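You operate a simulated robot arm through the tools that you are given. There is no shell and no other tool. Be economical: measure what you need, move in short steps, check, and stop when the job is done.

Carry out the task below with a simulated robot arm. There is one attempt and no reset: what you move stays moved.

Task
Put the black motor that says "LOT 56" from the small grey table on the service bench before the right dispenser. Take the little carton from the small grey table and leave it on the loading bench. Take the green fuse and put it on the middle of the service bench. Put the green tube on the front of the low steel table away on the top of the fill bench. Take the short purple lamp on the front of the low steel table and put it away on the build bench top. Switch the power switch of the table dispenser off. Stack the green can marked "mint" from the clear end of the low steel table on top of the green can labelled "lime". Any order will do. Set down upright: green fuse, short purple lamp.
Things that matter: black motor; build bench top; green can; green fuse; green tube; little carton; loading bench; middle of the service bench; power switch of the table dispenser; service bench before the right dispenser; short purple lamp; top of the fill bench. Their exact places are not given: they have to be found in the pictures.

It is judged by the outcome, as a careful person would: the job done as asked, and still so three seconds after it is handed in. It fails if anything else is knocked over, pushed out of place, dropped, spilled or broken.

Robot
A 6-joint arm with a two-finger gripper on a trunk, on a base that drives. Base frame: it is fixed to the floor where the robot stands at the start and does not move with it; the origin is under the middle of the robot, x ahead of it, y to its left, z up; the surface under the hand at the start is at about z = 74. Readings come in cm, rad, newtons and seconds.
With the tool pointing down near the work surface it reaches from about 38 to 84 cm from the robot's upright axis, wherever it stands. Its first joint turns from -2.897 to 2.897 rad. Places, roughly: black motor [50, -25, 75]; build bench top [360, -880, 80]; green can [-125, -250, 75]; green fuse [75, -25, 75]; green tube (3x3x9 cm) [-90, -140, 70]; little carton (6x5x5 cm) [40, -10, 80]; loading bench [10, 240, 80]; middle of the service bench (15x30 cm) [94, -456, 72]; power switch of the table dispenser [-110, -120, 80]; service bench before the right dispenser (22x60 cm [90, -382, 72]; short purple lamp (7x7x7 cm) [-80, -170, 70]; top of the fill bench [90, -880, 80]. Payload 1.66 kg.
Tool frame: the origin (TCP) lies between the finger pads and is the grasp point; the fingertips stand 1.6 cm ahead of it; z points along the fingers, y is the line along which they close. Largest opening 11.1 cm; the body of the gripper starts 10.4 cm behind the TCP.
Orientation is that of the tool frame in the base frame, as [roll, pitch, yaw] about the fixed x, y, z axes, in that order (R = Rz(yaw) Ry(pitch) Rx(roll)). With the fingers straight down and closing along the base's y, the tool's x points along the base's -x, its y along +y and its z along -z.

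Tools
- The arm moves only by the tool move_arm. Its argument "steps" is a list of rows, each a list of 7 numbers: the shift along the tool's x, y, z in cm, then the turn, a rotation vector about the tool's x, y, z in rad, then the closure in counts, from 0 (fully open) to 255 (shut). In form: [[tx, ty, tz, ax, ay, az, hand], ...]. A call has 1 to 20 rows; each row is the pose to reach, as a shift and turn from the pose commanded when the call began, along the tool's axes at that moment. Each row takes 0.2 s and may step no farther than 5 cm and 0.15 rad from the row before; otherwise, or with a gripper value out of range, the whole call is refused. A pose out of reach is approached as far as the arm can. The call stops where the force on the tool passes 40 N (or 10 N more than at its start, if that is more) or the arm is blocked; 0.2 s more then pass. The fingers move at their own pace and stop on an object; they squeeze with about 32 N. The grip force told is the motor's: it shows also when the fingers shut on nothing. Time passes only in rows, and 0.2 s behind the last, so rows that repeat a pose let the fingers close. The reply holds the time, the measured pose of the TCP, the force on the tool along the base axes, the opening and the grip force, in the units named above and with some noise, with the torque about the TCP (base axes, N m) and any sound that the robot's microphone picked up.
- Cameras (640 x 400 px; columns grow to the right, rows downward): "scene" is now at [5.27, 15.83, 147.74]; the picture's right is [-0.40, -0.92, 0.00], its down [-0.61, 0.26, -0.75] and it looks along [0.69, -0.29, -0.67] (base axes); focal length 269 px, centre (320, 200). "wrist" rides on the gripper at [7, 1.4, -14.3] in the tool frame; the picture's right is [-0.19, 0.98, 0.00], its down [-0.87, -0.17, -0.47] and it looks along [-0.46, -0.09, 0.88] (tool axes); focal length 230 px, centre (320, 200).
- camera(camera): a new picture of that camera. It takes no simulated time.
- raise_lower(by): slides the trunk up (or, below 0, down) by that many cm; the arm and the scene camera ride with it, the base frame stays. It gives what a move gives, with no picture.
- drive_base(legs): drives the robot by 1 to 6 legs, each [ahead, left, turn to the left] in cm, cm and rad, along the robot's own axes; the way and the turn of a leg run together, so that a leg with both is an arc; at most 150 cm and 3.142 rad a leg. The arm and the cameras ride along, it lands a little off, and it stops where it bumps. It gives what a move gives.
- aim_head(pan, tilt): turns the head with the scene camera to pan (to the left, within 2.094 rad either way) and tilt (down, from -0.506 to 1.204), counted from straight ahead of the robot. It gives what a move gives.
- measure_at(camera, pixels): for up to 12 pixels [column, row] of the newest picture of that camera ("zoom" is the newest enlarged one), the place [x, y, z] in the base frame of the surface seen there, good to about 0.3 cm, but the place of the scene camera against the robot may be out by one fixed shift of up to 1.8 cm in any direction. It takes no simulated time.
- close_up(camera, box): a new picture of the part [left, top, right, bottom] of that camera's present view, enlarged. It takes no simulated time.
- sign_off(): hands the job in; it is judged then, once.

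Go step by step. Measure first, check grasps and placings, and put right what went wrong. The budget is 131 turns and 132 pictures, counting those below and the enlarged ones. Unless the task says otherwise, let go and move clear before handing in, and close with one line.

The tools are called after "Request:" as name(argument=value, ...) on one line, values as JSON. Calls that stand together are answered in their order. move_arm: Moves the arm, as the interface text tells. Its arguments: {"type":"object","properties":{"steps":{"type":"array"}},"required":["steps"]} The other tools are called the same way: raise_lower (by) slides the trunk up or down; drive_base (legs) drives the base; aim_head (pan, tilt) turns the head that bears the scene camera; camera (camera) takes a picture; measure_at (camera, pixels) gives the place of the surface under pixels of a picture; close_up (camera, box) takes an enlarged picture of a part of a camera's view; sign_off () hands the job in.

At the start:

```text
time: 0.0
position: [42.37, -19.44, 105.44]
ee_rot: [-3.142, -0.002, -3.141]
force: [0.8, -0.6, 0.0]
ft_torque: [0.03, 0.03, 0.01]
width: 11.11
grasp_force: 0.1
trunk travel left (down, up): [-5.0, 54.0]
robot x, y, heading: [-0.19, -0.03, 0.001]
head pan, tilt: [-0.407, 0.73]
```

scene: 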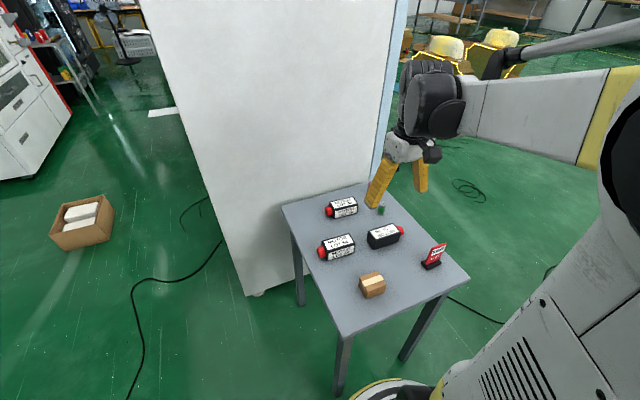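
wrist: 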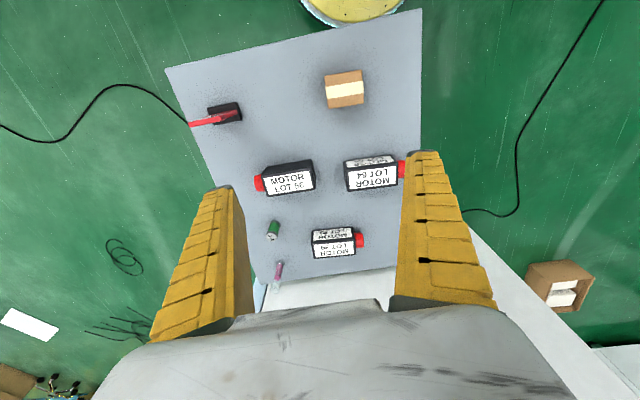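

The wrist picture shows three motors, a carton, a small green cylinder at about (273,230) and a sign. I'll enlarge the view to read the labels and measure.

Request:
close_up(camera="wrist", box=[180, 50, 440, 300])

Request:
close_up(camera="scene", box=[280, 170, 480, 310])

Request:
measure_at(camera="wrist", pixels=[[344, 76], [344, 90], [287, 165], [288, 184], [371, 160], [335, 235], [273, 224], [271, 235], [279, 268], [220, 115], [300, 130], [257, 184]])

```text
1.60 times, centred on (310, 175) of wrist
```

zoom: 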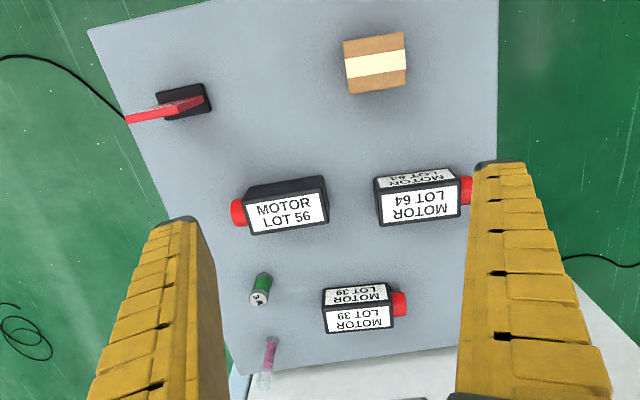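

```text
2.86 times, centred on (380, 240) of scene
```

zoom: 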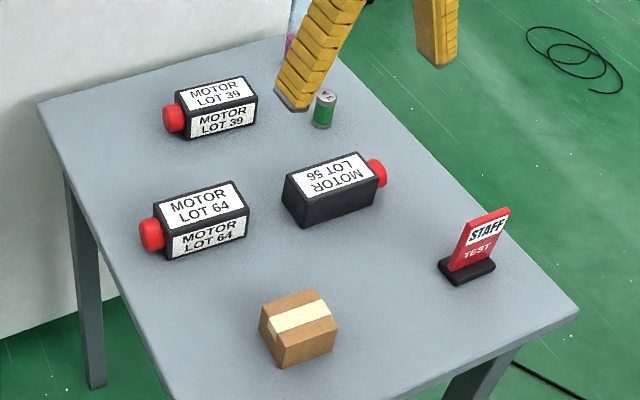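

```text
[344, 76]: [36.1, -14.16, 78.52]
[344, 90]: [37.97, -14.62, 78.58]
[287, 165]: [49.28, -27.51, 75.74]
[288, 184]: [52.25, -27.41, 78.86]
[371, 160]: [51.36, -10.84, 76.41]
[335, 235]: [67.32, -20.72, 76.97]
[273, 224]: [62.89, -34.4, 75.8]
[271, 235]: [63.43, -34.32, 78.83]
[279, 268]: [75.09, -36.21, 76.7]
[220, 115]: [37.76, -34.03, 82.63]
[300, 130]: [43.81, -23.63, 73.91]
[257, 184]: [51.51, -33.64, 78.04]
```

LOT 56 is the motor with its cap towards −y, centred near (52,−27.5), and the green fuse is near (63.4,−34.3). I'll measure the corners of the carton and the motor more finely.

Request:
measure_at(camera="wrist", pixels=[[327, 77], [360, 73], [362, 96], [329, 101], [345, 106], [266, 179], [311, 173], [313, 185], [268, 193], [290, 192], [271, 237], [271, 228]])

Request:
aim_head(pan=1.4, tilt=0.3)

Request:
camera(camera="scene")

```text
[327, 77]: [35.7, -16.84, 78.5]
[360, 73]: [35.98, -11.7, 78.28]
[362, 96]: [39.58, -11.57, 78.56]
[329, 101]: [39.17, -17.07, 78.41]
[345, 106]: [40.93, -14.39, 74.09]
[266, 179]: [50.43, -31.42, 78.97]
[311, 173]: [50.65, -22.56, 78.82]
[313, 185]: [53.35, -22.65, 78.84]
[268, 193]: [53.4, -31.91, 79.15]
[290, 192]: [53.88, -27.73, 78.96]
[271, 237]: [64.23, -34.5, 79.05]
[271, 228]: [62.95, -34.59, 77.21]
```

```text
time: 1.8
position: [42.38, -19.42, 105.41]
ee_rot: [3.141, 0.002, -3.141]
force: [0.7, 0.1, -0.5]
ft_torque: [-0.03, -0.01, -0.02]
width: 11.09
grasp_force: 0.0
trunk travel left (down, up): [-5.0, 54.0]
robot x, y, heading: [0.22, 0.1, -0.001]
head pan, tilt: [1.4, 0.3]
```

```text
127 pictures are left
```

scene: 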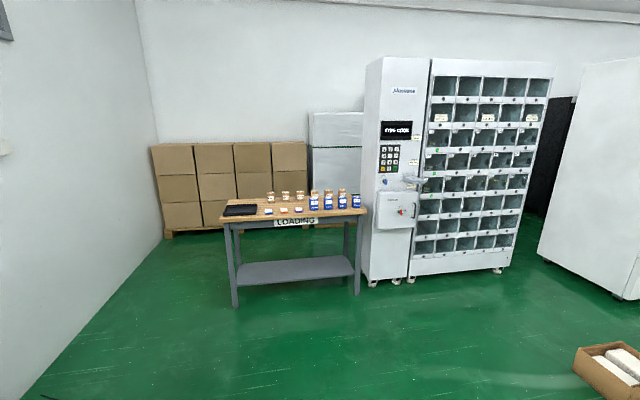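

The carton is centred at (37.6,−14.3) with its top at 78.5 and lines up with the axes, so I'll go down on it with the fingers closing along y.

Request:
move_arm(steps=[[2.4, 2.5, 2, 0, 0, 0, 0], [4.8, 5.1, 4, 0, 0, 0, 0], [4.8, 5.1, 8.5, 0, 0, 0, 0], [4.8, 5.1, 13, 0, 0, 0, 0], [4.8, 5.1, 17.5, 0, 0, 0, 0], [4.8, 5.1, 22, 0, 0, 0, 0], [4.8, 5.1, 25, 0, 0, 0, 0], [4.8, 5.1, 27.5, 0, 0, 0, 0], [4.8, 5.1, 29.0, 0, 0, 0, 0], [4.8, 5.1, 29.0, 0, 0, 0, 255], [4.8, 5.1, 29.0, 0, 0, 0, 255], [4.8, 5.1, 29.0, 0, 0, 0, 255]])

```text
time: 4.4
position: [38.43, -14.81, 78.08]
ee_rot: [-3.141, 0.0, -3.142]
force: [-0.5, 0.1, -0.3]
ft_torque: [0.01, 0.03, 0.04]
width: 5.79
grasp_force: 31.7
out of reach, approached as far as the arm can: row 8, 9, 10, 11, 12
trunk travel left (down, up): [-5.0, 54.0]
robot x, y, heading: [0.16, -0.1, -0.0]
head pan, tilt: [1.4, 0.3]
```

The grip is on the carton (width 5.79). It holds only the top 2 cm but is firm, so I'll lift with the trunk and check.

Request:
raise_lower(by=25)

Request:
camera(camera="wrist")

Request:
aim_head(pan=-1.5, tilt=0.3)

Request:
camera(camera="scene")

```text
time: 7.0
position: [38.34, -14.74, 103.05]
ee_rot: [3.141, 0.001, 3.141]
force: [0.1, 0.2, -0.2]
ft_torque: [-0.01, 0.01, 0.03]
width: 0.01
grasp_force: 28.3
trunk travel left (down, up): [-30.0, 29.0]
robot x, y, heading: [0.07, -0.14, 0.003]
head pan, tilt: [1.4, 0.3]
```

```text
126 pictures are left
```

wrist: 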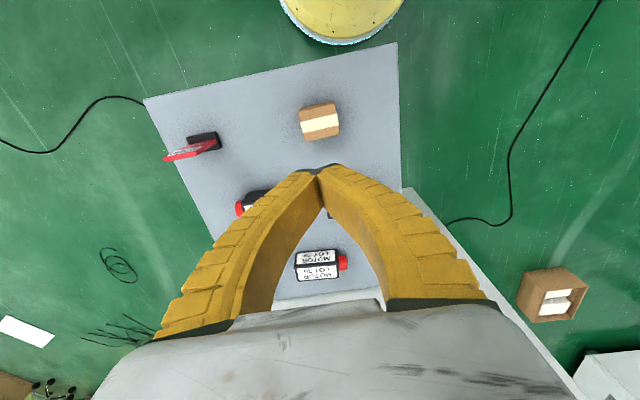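

```text
time: 9.5
position: [38.5, -14.81, 102.92]
ee_rot: [3.141, 0.001, 3.141]
force: [-0.5, 0.4, 0.3]
ft_torque: [0.05, 0.0, -0.01]
width: 0.0
grasp_force: 28.6
trunk travel left (down, up): [-30.0, 29.0]
robot x, y, heading: [0.16, -0.06, -0.003]
head pan, tilt: [-1.499, 0.3]
```

```text
125 pictures are left
```

scene: 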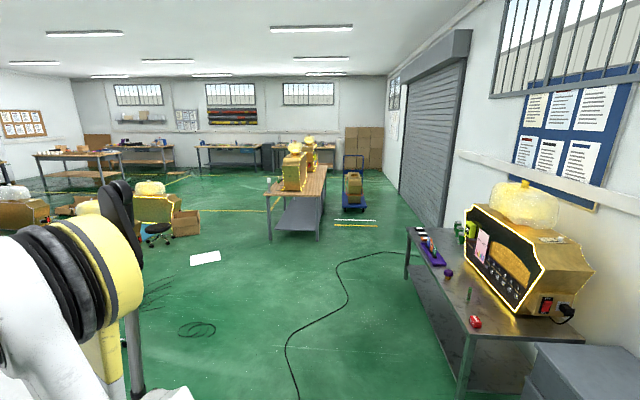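

The carton slipped out (width 0) and still stands on the table at pixel (319,122), slightly turned. I'll measure it, then back off for better reach and grip it deeper.

Request:
measure_at(camera="wrist", pixels=[[302, 110], [334, 104], [337, 130], [306, 138], [319, 121], [320, 139], [280, 130]])

Request:
drive_base(legs=[[-14, 0, 0]])

Request:
raise_lower(by=-10)

Request:
move_arm(steps=[[0, 0, 0, 0, 0, 0, 0], [0, 0, 0, 0, 0, 0, 0], [-4, 0, 0, 0, 0, 0, 0]])

Request:
camera(camera="wrist")

```text
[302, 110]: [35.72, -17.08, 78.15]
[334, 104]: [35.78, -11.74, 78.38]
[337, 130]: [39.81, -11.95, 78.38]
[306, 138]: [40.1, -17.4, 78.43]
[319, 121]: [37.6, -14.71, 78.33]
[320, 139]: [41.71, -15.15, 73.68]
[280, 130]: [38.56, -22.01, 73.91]
```

```text
time: 10.8
position: [24.36, -14.77, 103.15]
ee_rot: [3.141, 0.0, 3.141]
force: [0.7, -0.8, 0.0]
ft_torque: [0.02, -0.03, 0.0]
width: 0.0
grasp_force: 29.2
trunk travel left (down, up): [-30.0, 29.0]
robot x, y, heading: [-14.34, -0.12, 0.002]
head pan, tilt: [-1.499, 0.3]
```

```text
time: 12.2
position: [24.51, -14.74, 93.03]
ee_rot: [3.142, 0.0, -3.141]
force: [0.4, -0.1, -0.1]
ft_torque: [-0.01, 0.02, -0.01]
width: 0.0
grasp_force: 28.3
trunk travel left (down, up): [-20.0, 39.0]
robot x, y, heading: [-14.23, 0.12, -0.002]
head pan, tilt: [-1.499, 0.3]
```

```text
time: 13.0
position: [28.53, -14.82, 92.9]
ee_rot: [-3.142, -0.002, -3.141]
force: [-0.1, 0.1, -1.3]
ft_torque: [0.02, 0.0, 0.0]
width: 11.09
grasp_force: 0.1
trunk travel left (down, up): [-20.0, 39.0]
robot x, y, heading: [-13.94, -0.21, -0.001]
head pan, tilt: [-1.499, 0.3]
```

```text
124 pictures are left
```

wrist: 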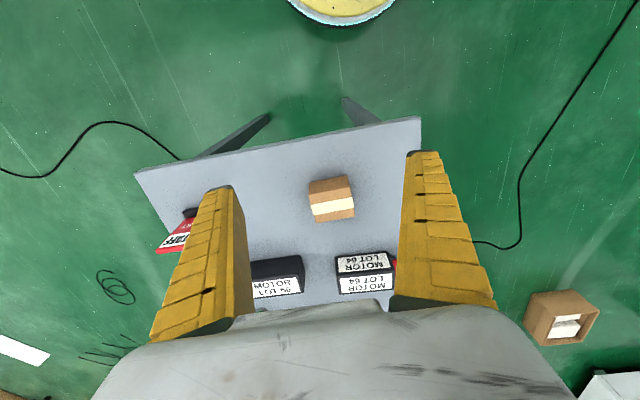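

The carton centre is at (37.8,−14.6). I'll descend to TCP z 76.2 and close.

Request:
move_arm(steps=[[-4.5, 0.1, 1, 0, 0, 0, 0], [-9.3, 0.2, 2, 0, 0, 0, 0], [-9.3, 0.2, 6.5, 0, 0, 0, 0], [-9.3, 0.2, 11, 0, 0, 0, 0], [-9.3, 0.2, 14, 0, 0, 0, 0], [-9.3, 0.2, 16.7, 0, 0, 0, 0], [-9.3, 0.2, 16.7, 0, 0, 0, 0], [-9.3, 0.2, 16.7, 0, 0, 0, 255], [-9.3, 0.2, 16.7, 0, 0, 0, 255], [-9.3, 0.2, 16.7, 0, 0, 0, 255], [-9.3, 0.2, 14, 0, 0, 0, 255], [-9.3, 0.2, 10, 0, 0, 0, 255], [-9.3, 0.2, 5, 0, 0, 0, 255], [-9.3, 0.2, 0, 0, 0, 0, 255]])

Request:
camera(camera="wrist")

```text
time: 16.0
position: [37.9, -14.43, 93.09]
ee_rot: [-3.141, 0.0, -3.139]
force: [0.4, 0.0, -1.6]
ft_torque: [0.03, 0.0, 0.05]
width: 5.71
grasp_force: 31.3
out of reach, approached as far as the arm can: row 6, 7, 8, 9, 10
trunk travel left (down, up): [-20.0, 39.0]
robot x, y, heading: [-13.88, 0.09, 0.002]
head pan, tilt: [-1.499, 0.3]
```

```text
123 pictures are left
```

wrist: 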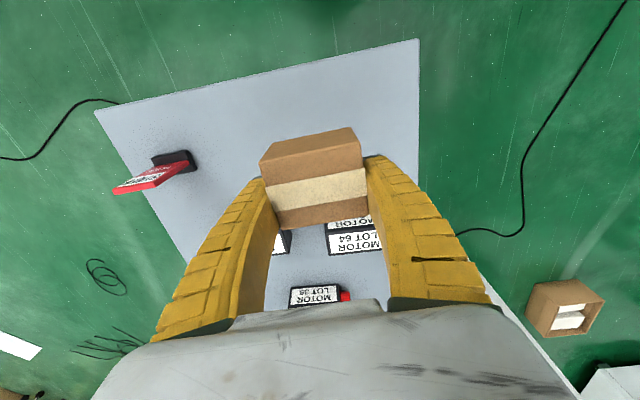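

The carton is held (width 5.7). I'll raise it, turn left and drive toward the loading bench, stopping short to look.

Request:
raise_lower(by=15)

Request:
drive_base(legs=[[-15, 0, 0], [0, 0, 1.571], [75, -38, 0], [75, 0, 0]])

Request:
aim_head(pan=0, tilt=0.55)

Request:
camera(camera="scene")

Request:
camera(camera="wrist")

```text
time: 17.7
position: [37.88, -14.39, 107.84]
ee_rot: [3.141, 0.0, 3.141]
force: [-0.4, 0.9, -0.3]
ft_torque: [0.01, 0.0, -0.02]
width: 5.75
grasp_force: 31.7
trunk travel left (down, up): [-35.0, 24.0]
robot x, y, heading: [-14.15, 0.39, 0.001]
head pan, tilt: [-1.499, 0.3]
```

```text
time: 30.6
position: [24.0, 201.76, 107.94]
ee_rot: [3.141, -0.002, -1.568]
force: [0.1, -0.5, -0.5]
ft_torque: [0.02, -0.01, -0.01]
width: 5.72
grasp_force: 31.6
trunk travel left (down, up): [-35.0, 24.0]
robot x, y, heading: [9.9, 149.84, 1.573]
head pan, tilt: [-1.499, 0.3]
```

```text
time: 32.2
position: [24.14, 201.67, 107.97]
ee_rot: [-3.141, 0.0, -1.566]
force: [-0.4, -1.1, -0.1]
ft_torque: [-0.01, 0.0, 0.0]
width: 5.72
grasp_force: 32.2
trunk travel left (down, up): [-35.0, 24.0]
robot x, y, heading: [9.95, 149.84, 1.573]
head pan, tilt: [0.0, 0.55]
```

```text
122 pictures are left
```

scene: 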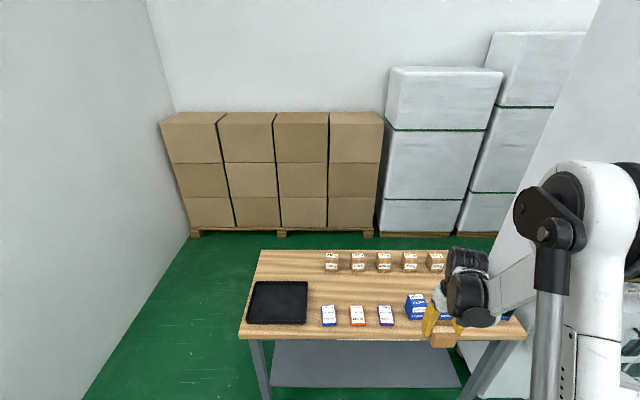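

```text
121 pictures are left
```

wrist: 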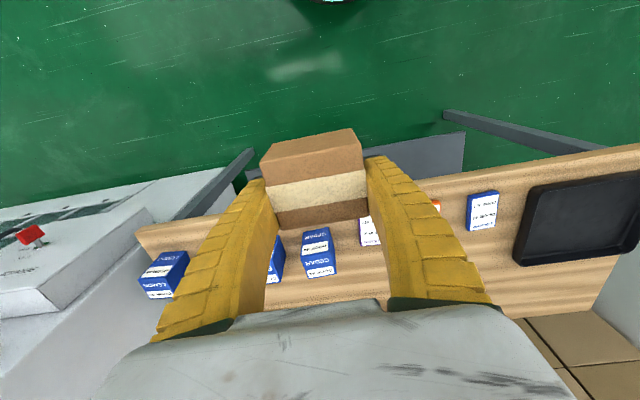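

The bench has a tray, a front row and a back row of goods, with free wood between them around (345,287) and behind the tray at (285,263). I'll measure these.

Request:
measure_at(camera="scene", pixels=[[345, 287], [285, 265], [330, 270], [330, 304], [356, 304], [356, 271], [306, 284], [258, 282], [332, 255], [415, 295], [262, 254], [245, 336]])

Request:
measure_at(camera="wrist", pixels=[[470, 230], [318, 235], [485, 195], [520, 265], [360, 290], [525, 190]])

```text
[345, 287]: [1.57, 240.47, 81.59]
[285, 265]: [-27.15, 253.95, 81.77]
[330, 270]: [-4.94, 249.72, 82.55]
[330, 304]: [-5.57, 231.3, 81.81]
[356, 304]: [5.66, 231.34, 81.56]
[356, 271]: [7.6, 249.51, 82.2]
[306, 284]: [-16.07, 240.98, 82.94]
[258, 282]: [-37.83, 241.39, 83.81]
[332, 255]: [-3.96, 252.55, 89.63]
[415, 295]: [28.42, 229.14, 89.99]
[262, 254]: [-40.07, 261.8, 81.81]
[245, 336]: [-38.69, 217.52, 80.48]
```

```text
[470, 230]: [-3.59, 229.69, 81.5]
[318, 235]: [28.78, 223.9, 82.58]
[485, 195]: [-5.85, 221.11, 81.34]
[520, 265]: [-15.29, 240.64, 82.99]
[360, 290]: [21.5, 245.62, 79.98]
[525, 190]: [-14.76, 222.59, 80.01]
```

The strip around (0,240.5) is free and the bench top is z ≈ 80.0. I'll drive 25 ahead and 24 left, then lower the trunk some.

Request:
drive_base(legs=[[25, 24, 0]])

Request:
move_arm(steps=[[-4.5, 0, 0, 0, 0, 0, 255], [-9, 0, 0, 0, 0, 0, 255], [-13.5, 0, 0, 0, 0, 0, 255]])

Request:
raise_lower(by=-18)

Request:
camera(camera="wrist")

```text
time: 34.5
position: [-0.12, 226.6, 107.93]
ee_rot: [3.14, -0.001, -1.566]
force: [-0.3, 0.4, -1.0]
ft_torque: [-0.01, -0.01, 0.01]
width: 5.71
grasp_force: 31.2
trunk travel left (down, up): [-35.0, 24.0]
robot x, y, heading: [-14.21, 174.55, 1.577]
head pan, tilt: [0.0, 0.55]
```

```text
time: 35.3
position: [-0.06, 240.22, 107.88]
ee_rot: [-3.141, -0.001, -1.564]
force: [0.4, -0.6, -1.1]
ft_torque: [-0.07, 0.0, 0.03]
width: 5.72
grasp_force: 32.2
trunk travel left (down, up): [-35.0, 24.0]
robot x, y, heading: [-14.13, 174.64, 1.574]
head pan, tilt: [0.0, 0.55]
```

```text
time: 37.3
position: [-0.13, 239.93, 89.9]
ee_rot: [-3.141, -0.002, -1.564]
force: [-0.4, -0.6, -0.4]
ft_torque: [0.02, 0.02, 0.01]
width: 5.69
grasp_force: 31.9
trunk travel left (down, up): [-17.0, 42.0]
robot x, y, heading: [-14.09, 174.35, 1.58]
head pan, tilt: [0.0, 0.55]
```

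```text
120 pictures are left
```

wrist: 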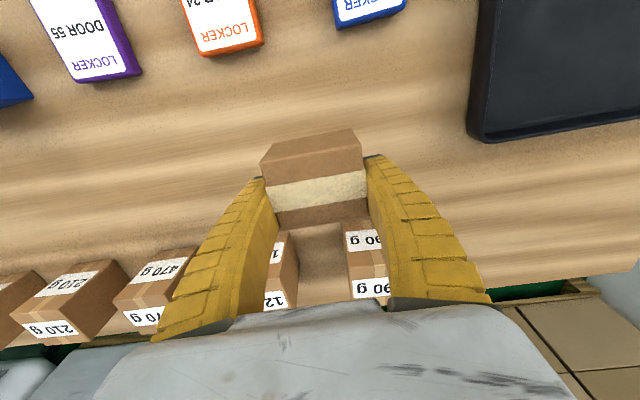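

The spot under the carton is clear. I'll lower it in small steps and watch the force.

Request:
move_arm(steps=[[0, 0, 3, 0, 0, 0, 255], [0, 0, 5.3, 0, 0, 0, 255], [0, 0, 5.7, 0, 0, 0, 255], [0, 0, 6.0, 0, 0, 0, 255], [0, 0, 6.2, 0, 0, 0, 255]])

Request:
camera(camera="wrist")

Request:
close_up(camera="scene", box=[200, 220, 520, 400])

```text
time: 38.5
position: [-0.1, 240.07, 83.85]
ee_rot: [-3.141, 0.001, -1.564]
force: [-0.1, 0.3, -0.5]
ft_torque: [-0.01, 0.02, -0.01]
width: 5.73
grasp_force: 31.9
trunk travel left (down, up): [-17.0, 42.0]
robot x, y, heading: [-14.0, 174.34, 1.569]
head pan, tilt: [0.0, 0.55]
```

```text
119 pictures are left
```

wrist: 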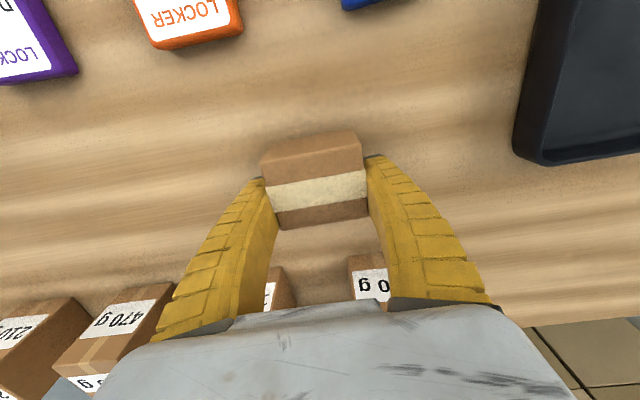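

```text
2.00 times, centred on (360, 310) of scene
```

zoom: 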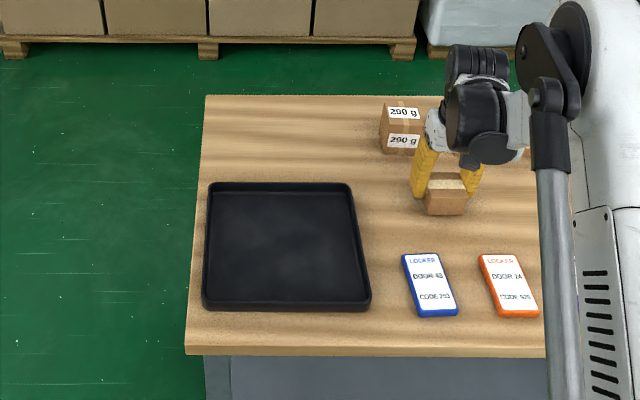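

There's no contact yet. I'll continue down in small steps.

Request:
move_arm(steps=[[0, 0, 0.3, 0, 0, 0, 255], [0, 0, 0.6, 0, 0, 0, 255], [0, 0, 0.8, 0, 0, 0, 255]])

Request:
measure_at(camera="wrist", pixels=[[312, 160], [316, 190], [330, 260], [318, 222]])

```text
time: 39.3
position: [-0.19, 240.06, 83.06]
ee_rot: [-3.141, 0.002, -1.564]
force: [-0.3, 0.3, -0.1]
ft_torque: [0.03, 0.03, 0.03]
width: 5.7
grasp_force: 31.7
trunk travel left (down, up): [-17.0, 42.0]
robot x, y, heading: [-14.08, 174.79, 1.581]
head pan, tilt: [0.0, 0.55]
```

```text
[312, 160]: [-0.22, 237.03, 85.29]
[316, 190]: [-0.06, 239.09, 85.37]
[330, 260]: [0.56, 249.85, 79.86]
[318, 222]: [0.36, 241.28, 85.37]
```

The top sits 1.5 cm above the TCP, so the bottom is almost on the wood at TCP ≈ 82.9. I'll lower 0.2, release and rise.

Request:
move_arm(steps=[[0, 0, 0.2, 0, 0, 0, 255], [0, 0, 0.2, 0, 0, 0, 0], [0, 0, 0.2, 0, 0, 0, 0], [0, 0, -4, 0, 0, 0, 0], [0, 0, -9, 0, 0, 0, 0], [0, 0, -13, 0, 0, 0, 0]])

Request:
raise_lower(by=10)

Request:
camera(camera="wrist")

```text
time: 40.7
position: [-0.28, 239.94, 95.98]
ee_rot: [-3.141, -0.001, -1.564]
force: [-0.8, 0.5, -0.3]
ft_torque: [-0.01, -0.01, 0.02]
width: 11.08
grasp_force: 0.1
trunk travel left (down, up): [-17.0, 42.0]
robot x, y, heading: [-14.13, 174.88, 1.571]
head pan, tilt: [0.0, 0.55]
```

```text
time: 42.0
position: [-0.2, 239.92, 105.88]
ee_rot: [3.141, 0.0, -1.564]
force: [-0.2, -0.3, -0.5]
ft_torque: [0.01, -0.02, 0.01]
width: 11.09
grasp_force: 0.1
trunk travel left (down, up): [-27.0, 32.0]
robot x, y, heading: [-14.16, 174.83, 1.577]
head pan, tilt: [0.0, 0.55]
```

```text
117 pictures are left
```

wrist: 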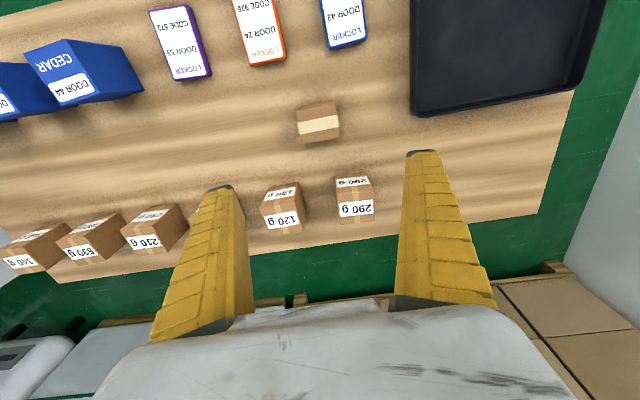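

The carton stands at pixel (319,122) on the loading bench. I'll drive back to the grey table for the motor.

Request:
drive_base(legs=[[-100, 30, 0], [-89, 0, 0], [0, 0, -1.574], [32, 0, 0]])

Request:
move_arm(steps=[[0, 0, 0, 0, 0, 0.15, 0], [0, 0, 0, 0, 0, 0.3, 0], [0, 0, 0, 0, 0, 0.45, 0], [0, 0, 0, 0, 0, 0.6, 0], [0, 0, 0, 0, 0, 0.75, 0], [0, 0, 0, 0, 0, 0.9, 0], [0, 0, 0, 0, 0, 1.05, 0], [0, 0, 0, 0, 0, 1.2, 0], [0, 0, 0, 0, 0, 1.35, 0], [0, 0, 0, 0, 0, 1.5, 0], [0, 0, 0, 0, 0, 1.571, 0]])

Request:
camera(camera="wrist")

```text
time: 57.2
position: [54.39, -28.95, 105.82]
ee_rot: [-3.141, -0.001, -3.141]
force: [1.2, -0.2, 0.0]
ft_torque: [-0.01, 0.01, -0.04]
width: 11.07
grasp_force: 0.0
trunk travel left (down, up): [-27.0, 32.0]
robot x, y, heading: [-11.08, -14.25, -0.001]
head pan, tilt: [0.0, 0.55]
```

```text
time: 59.6
position: [54.29, -28.88, 106.09]
ee_rot: [3.141, -0.002, 1.567]
force: [-0.3, -0.5, 0.2]
ft_torque: [-0.02, 0.03, -0.04]
width: 11.11
grasp_force: 0.0
trunk travel left (down, up): [-27.0, 32.0]
robot x, y, heading: [-10.75, -14.32, -0.004]
head pan, tilt: [0.0, 0.55]
```

```text
116 pictures are left
```

wrist: 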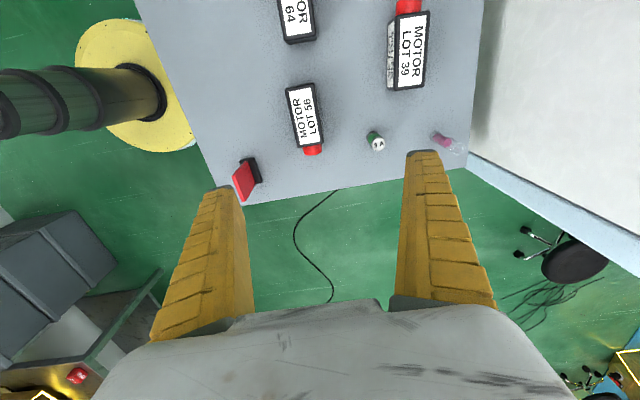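

The motor LOT 56 is at (305,115) in the new wrist view. I'll measure its corners and the fuse.

Request:
measure_at(camera="wrist", pixels=[[289, 90], [312, 85], [323, 140], [300, 146], [305, 115], [314, 150], [377, 146], [372, 134], [340, 180], [283, 120], [440, 137], [334, 120]])

Request:
close_up(camera="wrist", box=[260, 60, 480, 200])

```text
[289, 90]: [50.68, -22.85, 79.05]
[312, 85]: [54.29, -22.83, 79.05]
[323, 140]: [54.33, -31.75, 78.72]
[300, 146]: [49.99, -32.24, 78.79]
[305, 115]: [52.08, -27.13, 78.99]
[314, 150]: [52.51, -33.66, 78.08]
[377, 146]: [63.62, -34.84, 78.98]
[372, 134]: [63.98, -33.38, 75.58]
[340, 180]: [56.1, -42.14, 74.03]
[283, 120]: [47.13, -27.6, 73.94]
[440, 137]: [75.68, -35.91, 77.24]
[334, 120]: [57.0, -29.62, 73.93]
```

```text
2.86 times, centred on (370, 130) of wrist
```

zoom: 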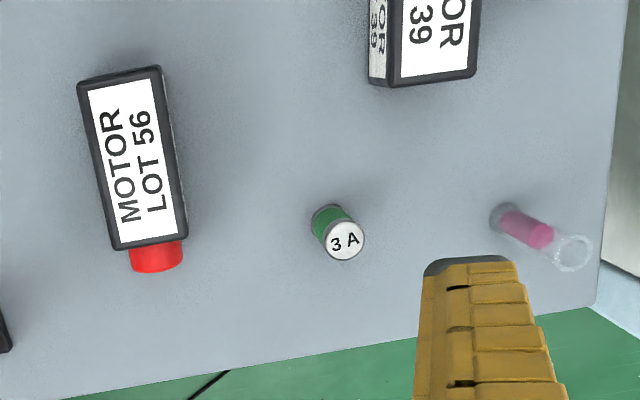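

Motor body centre is (52.3,−27.4), top 79. I'll align, lower the trunk 20, then descend and grip across x.

Request:
raise_lower(by=-20)

Request:
move_arm(steps=[[1.5, -2.0, 0, 0, 0, 0, 0], [1.5, -2.0, 4, 0, 0, 0, 0], [1.5, -2.0, 7.5, 0, 0, 0, 0], [1.5, -2.0, 10, 0, 0, 0, 0], [1.5, -2.0, 10, 0, 0, 0, 0], [1.5, -2.0, 10, 0, 0, 0, 255], [1.5, -2.0, 10, 0, 0, 0, 255], [1.5, -2.0, 10, 0, 0, 0, 255]])

```text
time: 61.8
position: [54.27, -28.89, 85.84]
ee_rot: [3.141, 0.001, 1.57]
force: [-0.5, -1.0, -0.1]
ft_torque: [-0.01, 0.0, 0.0]
width: 11.1
grasp_force: 0.1
trunk travel left (down, up): [-7.0, 52.0]
robot x, y, heading: [-10.64, -14.26, 0.001]
head pan, tilt: [0.0, 0.55]
```

```text
time: 63.6
position: [52.29, -27.29, 75.97]
ee_rot: [-3.141, 0.0, 1.568]
force: [3.7, -0.7, 9.1]
ft_torque: [-0.06, -0.06, -0.1]
width: 4.64
grasp_force: 32.2
trunk travel left (down, up): [-7.0, 52.0]
robot x, y, heading: [-11.45, -14.28, 0.002]
head pan, tilt: [0.0, 0.55]
```

The motor is gripped (width 4.64). I'll lift it and look toward the service bench.

Request:
raise_lower(by=32)

Request:
drive_base(legs=[[-40, 0, 0], [0, 0, -1.571]])

Request:
aim_head(pan=0.1, tilt=0.35)

Request:
camera(camera="scene")

Request:
camera(camera="wrist")

```text
time: 66.8
position: [52.27, -27.43, 107.85]
ee_rot: [-3.14, 0.001, 1.569]
force: [-1.0, 0.1, -2.7]
ft_torque: [0.03, 0.02, -0.01]
width: 4.61
grasp_force: 32.0
trunk travel left (down, up): [-39.0, 20.0]
robot x, y, heading: [-11.11, -15.0, -0.001]
head pan, tilt: [0.0, 0.55]
```

```text
time: 73.1
position: [-63.72, -77.51, 107.86]
ee_rot: [-3.14, 0.0, -0.005]
force: [-1.1, -0.5, -4.1]
ft_torque: [0.0, -0.05, 0.01]
width: 4.61
grasp_force: 32.1
trunk travel left (down, up): [-39.0, 20.0]
robot x, y, heading: [-50.67, -14.6, -1.576]
head pan, tilt: [0.0, 0.55]
```

```text
time: 73.8
position: [-63.7, -77.6, 107.88]
ee_rot: [-3.141, -0.001, -0.002]
force: [0.6, 0.0, -3.5]
ft_torque: [0.03, -0.03, 0.03]
width: 4.61
grasp_force: 32.3
trunk travel left (down, up): [-39.0, 20.0]
robot x, y, heading: [-50.65, -14.44, -1.574]
head pan, tilt: [0.099, 0.351]
```

```text
114 pictures are left
```

scene: 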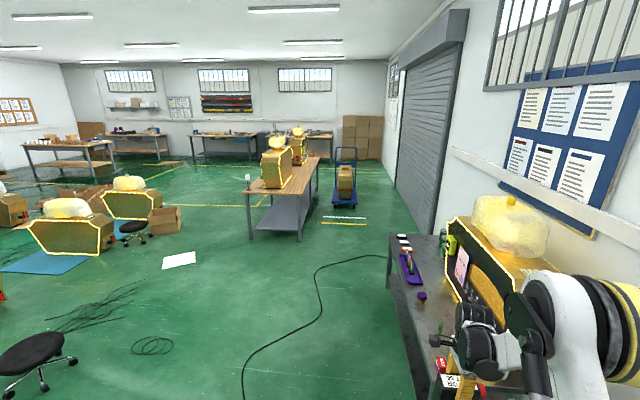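

```text
113 pictures are left
```

wrist: 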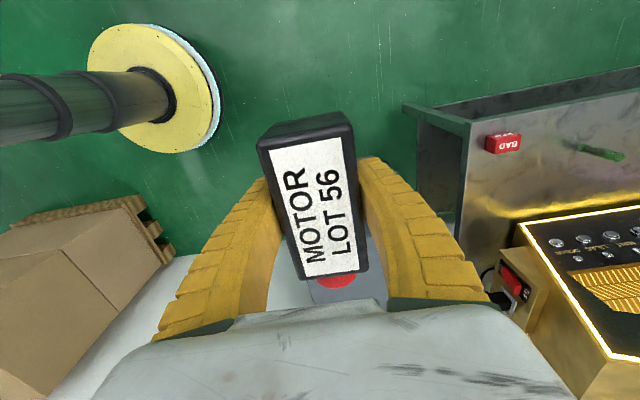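

The motor is held. The service bench with two yellow dispensers is at (285,180), and I'll measure the bench and dispensers, with a close-up.

Request:
measure_at(camera="scene", pixels=[[250, 190], [300, 193], [318, 160], [275, 170], [298, 150], [305, 178], [346, 200], [180, 262], [255, 238], [293, 237]])

Request:
close_up(camera="scene", box=[230, 110, 380, 250])

Request:
close_up(camera="scene", box=[380, 200, 560, 400])

```text
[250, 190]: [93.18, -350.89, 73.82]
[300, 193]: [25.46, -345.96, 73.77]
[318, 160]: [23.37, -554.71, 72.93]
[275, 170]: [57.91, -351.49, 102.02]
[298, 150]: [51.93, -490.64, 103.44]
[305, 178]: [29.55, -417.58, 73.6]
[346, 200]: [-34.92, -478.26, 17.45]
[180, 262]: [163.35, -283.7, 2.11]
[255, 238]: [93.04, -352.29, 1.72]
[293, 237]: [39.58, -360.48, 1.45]
```

```text
2.86 times, centred on (305, 180) of scene
```

zoom: 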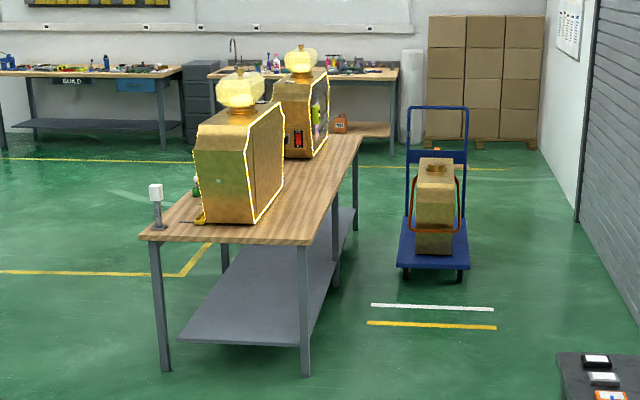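

```text
2.00 times, centred on (470, 300) of scene
```

zoom: 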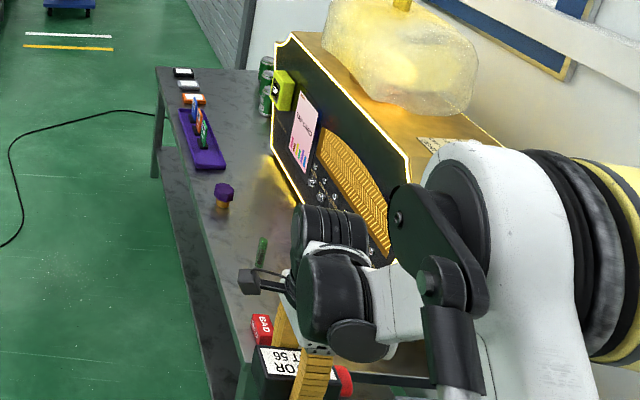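

The bench front faces +x, so I'll work from x ≈ 155. I'll check the obstacles there: the chair at (133,238), boxes at (165,220), and others.

Request:
measure_at(camera="scene", pixels=[[133, 240], [128, 245], [165, 232], [178, 222], [130, 215], [70, 250], [20, 262], [195, 258], [40, 350], [75, 310], [150, 345], [260, 205]])

```text
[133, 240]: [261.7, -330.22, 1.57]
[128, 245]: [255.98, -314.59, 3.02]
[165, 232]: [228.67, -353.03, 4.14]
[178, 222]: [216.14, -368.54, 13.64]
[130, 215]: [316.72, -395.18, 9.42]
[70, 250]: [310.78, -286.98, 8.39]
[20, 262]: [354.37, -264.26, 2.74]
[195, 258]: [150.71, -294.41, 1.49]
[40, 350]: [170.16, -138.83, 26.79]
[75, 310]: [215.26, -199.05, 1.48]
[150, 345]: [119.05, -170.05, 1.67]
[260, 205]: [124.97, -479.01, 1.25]
```

The aisle between the bench (x ≤ 100) and the crate (x ≥ 215) is free. I'll drive there around the small table and end facing −x.

Request:
drive_base(legs=[[90, 50, 0], [130, 60, 0], [62, 58, 0], [64, 42, 0], [35, 0, 0], [0, 0, -1.571]])

Request:
aim_head(pan=0.0, tilt=0.55)

Request:
camera(camera="scene")

Request:
camera(camera="wrist")

```text
time: 99.4
position: [97.13, -384.39, 107.92]
ee_rot: [-3.14, 0.0, -1.55]
force: [-0.2, 0.1, -2.9]
ft_torque: [-0.01, 0.02, 0.0]
width: 4.61
grasp_force: 32.1
trunk travel left (down, up): [-39.0, 20.0]
robot x, y, heading: [160.63, -395.69, -3.116]
head pan, tilt: [0.099, 0.351]
```

```text
time: 100.1
position: [97.22, -384.3, 107.97]
ee_rot: [3.139, 0.0, -1.55]
force: [0.0, 0.5, -4.1]
ft_torque: [0.01, -0.04, -0.01]
width: 4.59
grasp_force: 31.9
trunk travel left (down, up): [-39.0, 20.0]
robot x, y, heading: [160.49, -395.82, -3.119]
head pan, tilt: [0.0, 0.55]
```

```text
110 pictures are left
```

scene: 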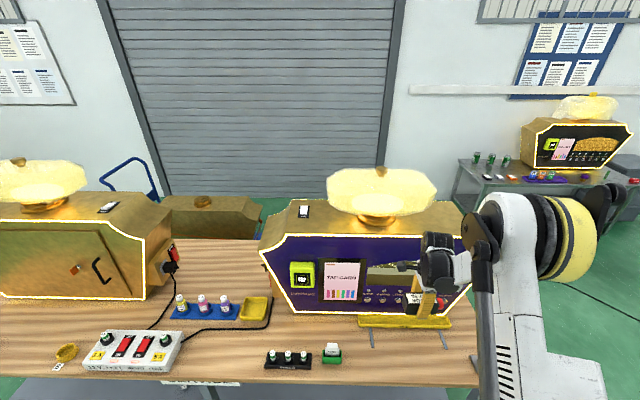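

```text
109 pictures are left
```

wrist: 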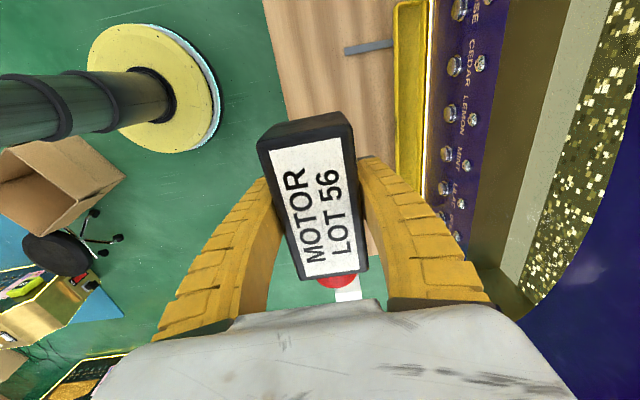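

In front of the right dispenser there's free wood around (415,360), right of the green-white item at (330,352). I'll measure the layout.

Request:
measure_at(camera="scene", pixels=[[415, 362], [372, 347], [452, 337], [330, 352], [288, 355], [405, 322], [400, 383], [215, 355], [175, 345], [260, 305], [230, 330], [470, 375]])

Request:
measure_at(camera="wrist", pixels=[[345, 50], [390, 44], [396, 100], [280, 60], [310, 20], [375, 120], [345, 292], [300, 100], [455, 70]])

```text
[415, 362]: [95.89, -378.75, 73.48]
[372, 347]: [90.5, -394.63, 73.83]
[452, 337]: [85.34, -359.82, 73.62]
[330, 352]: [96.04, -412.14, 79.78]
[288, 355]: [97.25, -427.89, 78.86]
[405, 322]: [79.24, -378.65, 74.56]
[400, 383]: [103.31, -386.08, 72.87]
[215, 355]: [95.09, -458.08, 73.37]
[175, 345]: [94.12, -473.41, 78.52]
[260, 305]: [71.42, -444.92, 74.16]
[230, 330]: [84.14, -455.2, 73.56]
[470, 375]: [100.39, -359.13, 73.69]
```

```text
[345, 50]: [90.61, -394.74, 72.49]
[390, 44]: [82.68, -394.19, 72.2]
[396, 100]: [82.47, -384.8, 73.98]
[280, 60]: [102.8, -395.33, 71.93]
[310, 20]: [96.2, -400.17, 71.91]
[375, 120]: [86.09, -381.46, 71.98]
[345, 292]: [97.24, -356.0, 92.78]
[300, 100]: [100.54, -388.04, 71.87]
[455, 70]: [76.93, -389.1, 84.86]
```

Bench top is z 72.0, and the tray edge is at x 83. I'll set the motor at (93,−379), with TCP height 74.1.

Request:
move_arm(steps=[[-2.7, 2.1, 0, 0, 0, 0, 255], [-5.3, 4.2, 0, 0, 0, 0, 255]])

Request:
raise_lower(by=-28)

Request:
camera(camera="wrist")

```text
time: 100.7
position: [92.86, -379.14, 108.03]
ee_rot: [-3.138, 0.0, -1.549]
force: [-0.7, 1.4, -3.9]
ft_torque: [-0.03, -0.01, -0.01]
width: 4.63
grasp_force: 32.2
trunk travel left (down, up): [-39.0, 20.0]
robot x, y, heading: [160.81, -395.65, -3.118]
head pan, tilt: [0.0, 0.55]
```

```text
time: 103.5
position: [92.89, -379.11, 79.88]
ee_rot: [-3.14, 0.0, -1.549]
force: [0.3, -0.6, -4.2]
ft_torque: [-0.02, 0.02, 0.0]
width: 4.62
grasp_force: 31.7
trunk travel left (down, up): [-11.0, 48.0]
robot x, y, heading: [161.11, -395.68, -3.123]
head pan, tilt: [0.0, 0.55]
```

```text
108 pictures are left
```

wrist: 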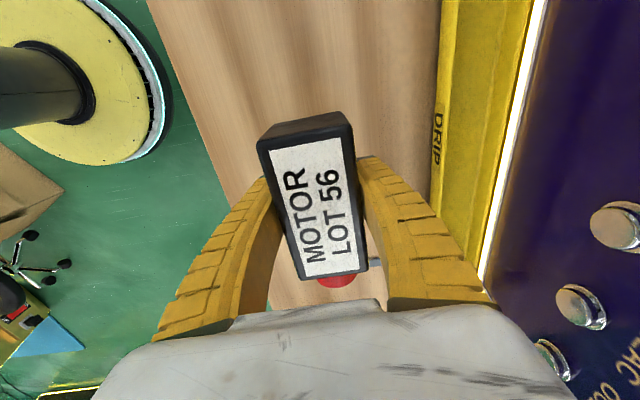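

It's clear below. I'll lower the last 5.7 cm, release, and rise.

Request:
move_arm(steps=[[0, 0, 3, 0, 0, 0, 255], [0, 0, 5, 0, 0, 0, 255], [0, 0, 5.5, 0, 0, 0, 255], [0, 0, 5.75, 0, 0, 0, 255], [0, 0, 5.75, 0, 0, 0, 255]])

Request:
move_arm(steps=[[0, 0, 0, 0, 0, 0, 0], [0, 0, 0, 0, 0, 0, 0], [0, 0, -4, 0, 0, 0, 0], [0, 0, -8, 0, 0, 0, 0], [0, 0, -12, 0, 0, 0, 0]])

Request:
raise_lower(by=20)

Request:
camera(camera="wrist")

Request:
camera(camera="scene")

```text
time: 104.7
position: [92.88, -378.98, 74.14]
ee_rot: [3.141, -0.003, -1.549]
force: [0.1, 0.7, -3.2]
ft_torque: [-0.02, 0.0, 0.02]
width: 4.59
grasp_force: 32.0
trunk travel left (down, up): [-11.0, 48.0]
robot x, y, heading: [160.74, -395.82, -3.113]
head pan, tilt: [0.0, 0.55]
```

```text
time: 105.9
position: [92.9, -379.12, 86.3]
ee_rot: [-3.141, -0.002, -1.549]
force: [-0.4, 0.5, 0.0]
ft_torque: [0.01, -0.02, 0.03]
width: 11.11
grasp_force: 0.1
trunk travel left (down, up): [-11.0, 48.0]
robot x, y, heading: [160.91, -395.84, -3.123]
head pan, tilt: [0.0, 0.55]
```

```text
time: 108.1
position: [92.78, -379.28, 106.15]
ee_rot: [3.141, 0.001, -1.55]
force: [0.7, 0.6, -0.8]
ft_torque: [0.02, -0.01, -0.02]
width: 11.1
grasp_force: 0.0
trunk travel left (down, up): [-31.0, 28.0]
robot x, y, heading: [160.56, -395.76, -3.12]
head pan, tilt: [0.0, 0.55]
```

```text
107 pictures are left
```

wrist: 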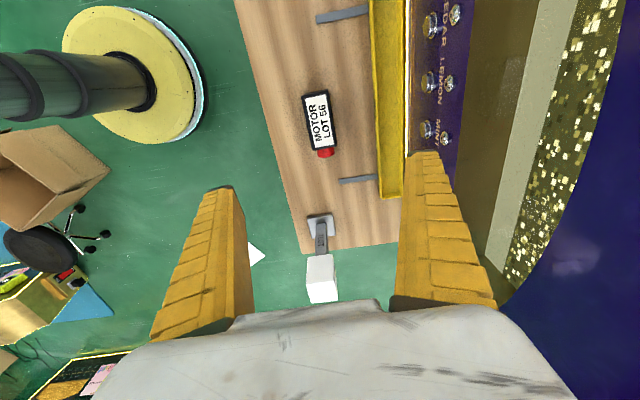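

```text
106 pictures are left
```

scene: 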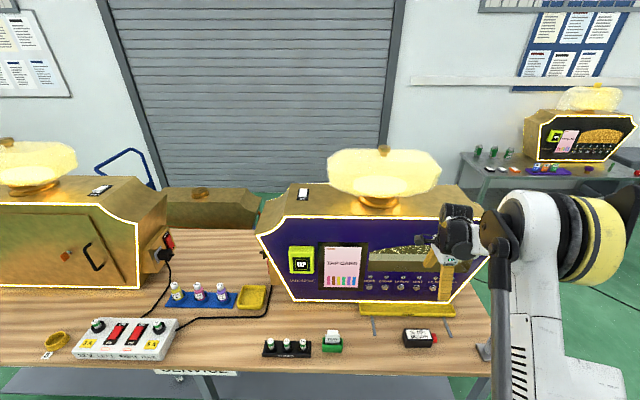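

The motor stands before the right dispenser at (420,338). I'll return to the small table's −y side for the fuse.

Request:
drive_base(legs=[[-10, 0, 0], [0, 0, -1.593], [36, 10, 0], [64, 42, 0], [90, 36, 0], [90, 35, 0]])

Request:
drive_base(legs=[[12, 0, 0]])

Request:
camera(camera="wrist")

```text
time: 128.2
position: [68.69, -46.77, 106.2]
ee_rot: [-3.139, 0.002, 3.135]
force: [-0.3, -0.2, 0.0]
ft_torque: [-0.04, -0.03, 0.0]
width: 11.08
grasp_force: 0.0
trunk travel left (down, up): [-31.0, 28.0]
robot x, y, heading: [50.2, -114.31, 1.565]
head pan, tilt: [0.0, 0.55]
```

```text
time: 129.4
position: [68.88, -34.71, 106.14]
ee_rot: [-3.138, 0.0, 3.135]
force: [-1.2, 0.7, -0.5]
ft_torque: [-0.04, -0.01, 0.01]
width: 11.07
grasp_force: 0.1
trunk travel left (down, up): [-31.0, 28.0]
robot x, y, heading: [50.48, -101.99, 1.565]
head pan, tilt: [0.0, 0.55]
```

```text
105 pictures are left
```

wrist: 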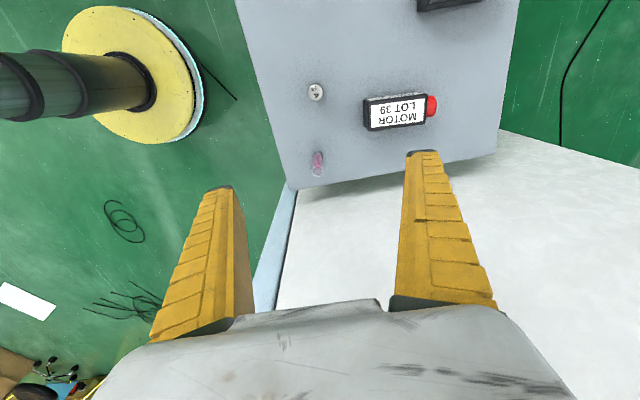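

The fuse top is at (316,92). I'll measure it.

Request:
measure_at(camera="wrist", pixels=[[316, 92], [312, 88], [321, 96], [312, 84], [318, 163], [330, 110], [365, 115], [292, 187], [490, 155]])

Request:
close_up(camera="wrist", box=[270, 60, 370, 180])

```text
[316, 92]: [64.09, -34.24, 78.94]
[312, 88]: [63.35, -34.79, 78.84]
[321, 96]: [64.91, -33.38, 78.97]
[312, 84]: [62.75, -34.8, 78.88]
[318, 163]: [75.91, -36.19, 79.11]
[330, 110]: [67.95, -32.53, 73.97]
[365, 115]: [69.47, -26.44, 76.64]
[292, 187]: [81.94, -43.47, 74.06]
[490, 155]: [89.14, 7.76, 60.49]
```

```text
3.33 times, centred on (320, 120) of wrist
```

zoom: 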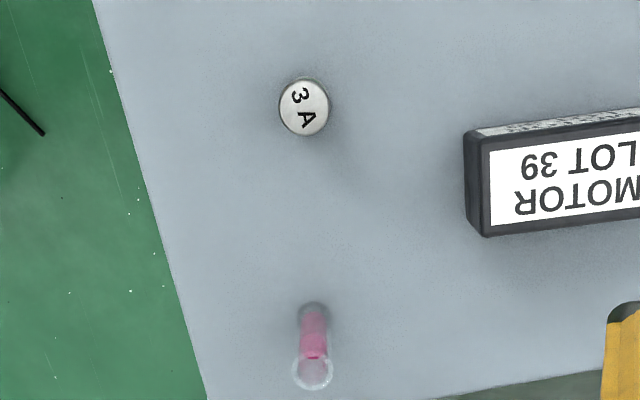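

Fuse centre is (63.8,−34.3), top 78.95. I'll go over it with the fingers partly closed, lower, and grip.

Request:
move_arm(steps=[[2.5, 0.2, 0, 0, 0, 0, 60], [5.1, 0.4, 0, 0, 0, 0, 120], [5.1, 0.4, 0, 0, 0, 0, 120]])

Request:
raise_lower(by=-23)

Request:
camera(camera="wrist")

```text
time: 130.2
position: [63.78, -34.4, 106.13]
ee_rot: [-3.141, 0.0, 3.136]
force: [0.1, 0.5, 0.0]
ft_torque: [-0.01, -0.02, -0.02]
width: 6.08
grasp_force: 1.1
trunk travel left (down, up): [-31.0, 28.0]
robot x, y, heading: [50.4, -102.05, 1.564]
head pan, tilt: [0.0, 0.55]
```

```text
time: 132.6
position: [63.74, -34.42, 83.2]
ee_rot: [-3.141, -0.001, 3.135]
force: [-0.6, 0.5, -0.5]
ft_torque: [-0.01, -0.01, 0.01]
width: 6.06
grasp_force: 1.4
trunk travel left (down, up): [-8.0, 51.0]
robot x, y, heading: [50.52, -102.03, 1.567]
head pan, tilt: [0.0, 0.55]
```

```text
103 pictures are left
```

wrist: 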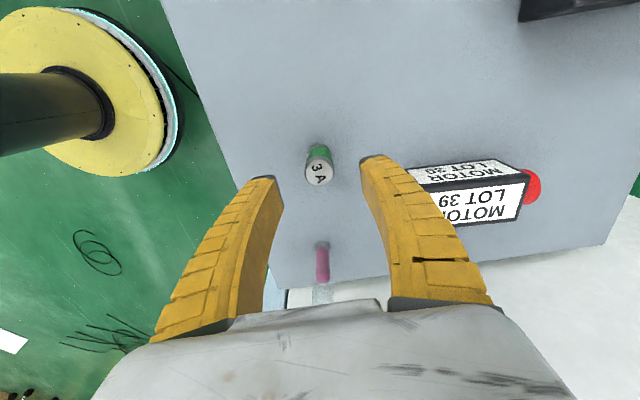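

The fuse is between the fingers. I'll descend to z 76.3, grip and lift.

Request:
move_arm(steps=[[0, 0, 3.5, 0, 0, 0, 120], [0, 0, 6.9, 0, 0, 0, 120], [0, 0, 6.9, 0, 0, 0, 120], [0, 0, 6.9, 0, 0, 0, 255], [0, 0, 6.9, 0, 0, 0, 255], [0, 0, 6.9, 0, 0, 0, 255], [0, 0, 3, 0, 0, 0, 255], [0, 0, -2, 0, 0, 0, 255]])

Request:
raise_lower(by=20)

Request:
camera(camera="wrist")

```text
time: 134.4
position: [63.61, -34.6, 85.12]
ee_rot: [3.141, 0.001, 3.136]
force: [0.4, -0.3, -0.3]
ft_torque: [-0.02, -0.02, 0.02]
width: 1.77
grasp_force: 32.2
trunk travel left (down, up): [-8.0, 51.0]
robot x, y, heading: [49.87, -101.74, 1.563]
head pan, tilt: [0.0, 0.55]
```

```text
time: 136.6
position: [63.52, -34.5, 105.08]
ee_rot: [3.141, 0.0, 3.133]
force: [-0.6, 0.3, -0.6]
ft_torque: [-0.01, -0.01, -0.01]
width: 1.69
grasp_force: 32.1
trunk travel left (down, up): [-28.0, 31.0]
robot x, y, heading: [50.17, -101.84, 1.562]
head pan, tilt: [0.0, 0.55]
```

```text
102 pictures are left
```

wrist: 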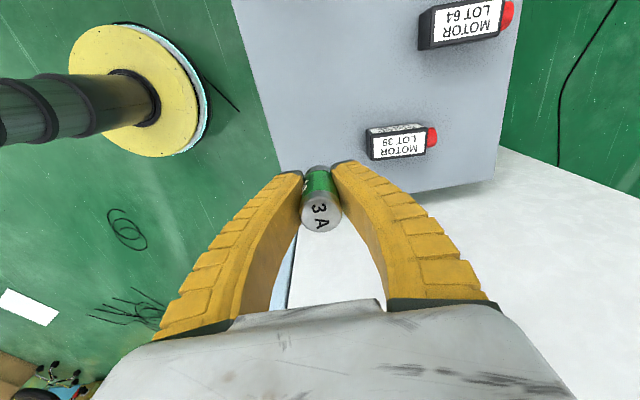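

The fuse is held upright. I'll carry it to the middle of the service bench.

Request:
drive_base(legs=[[-90, -35, 0], [-104, -34, 0], [-64, -42, 0], [-108, -5, 0], [0, 0, 1.579]])

Request:
camera(camera="scene")

Request:
camera(camera="wrist")

```text
time: 159.6
position: [96.77, -456.46, 105.12]
ee_rot: [3.141, 0.001, -1.579]
force: [-0.4, 0.0, 0.1]
ft_torque: [-0.03, 0.01, 0.01]
width: 1.54
grasp_force: 32.3
trunk travel left (down, up): [-28.0, 31.0]
robot x, y, heading: [164.79, -469.77, 3.14]
head pan, tilt: [0.0, 0.55]
```

```text
101 pictures are left
```

scene: 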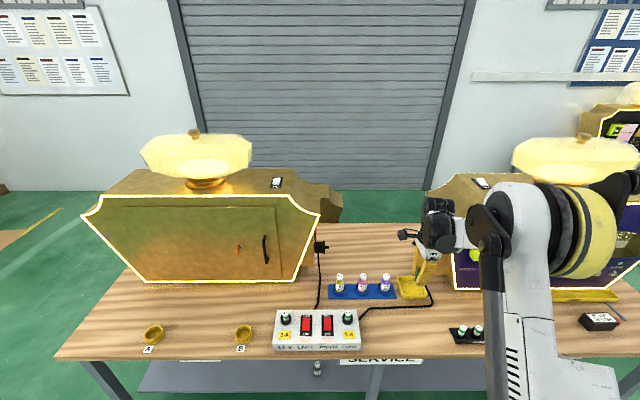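

```text
100 pictures are left
```

wrist: 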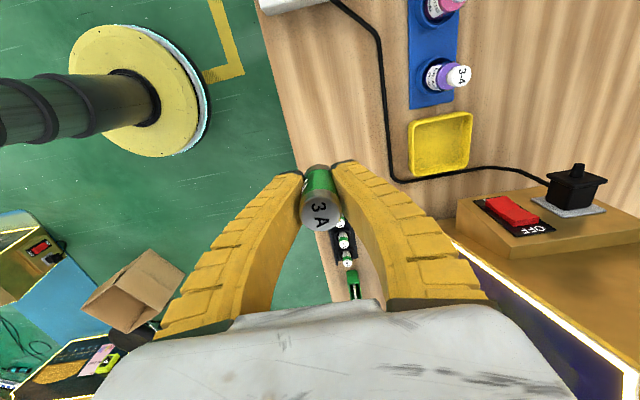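

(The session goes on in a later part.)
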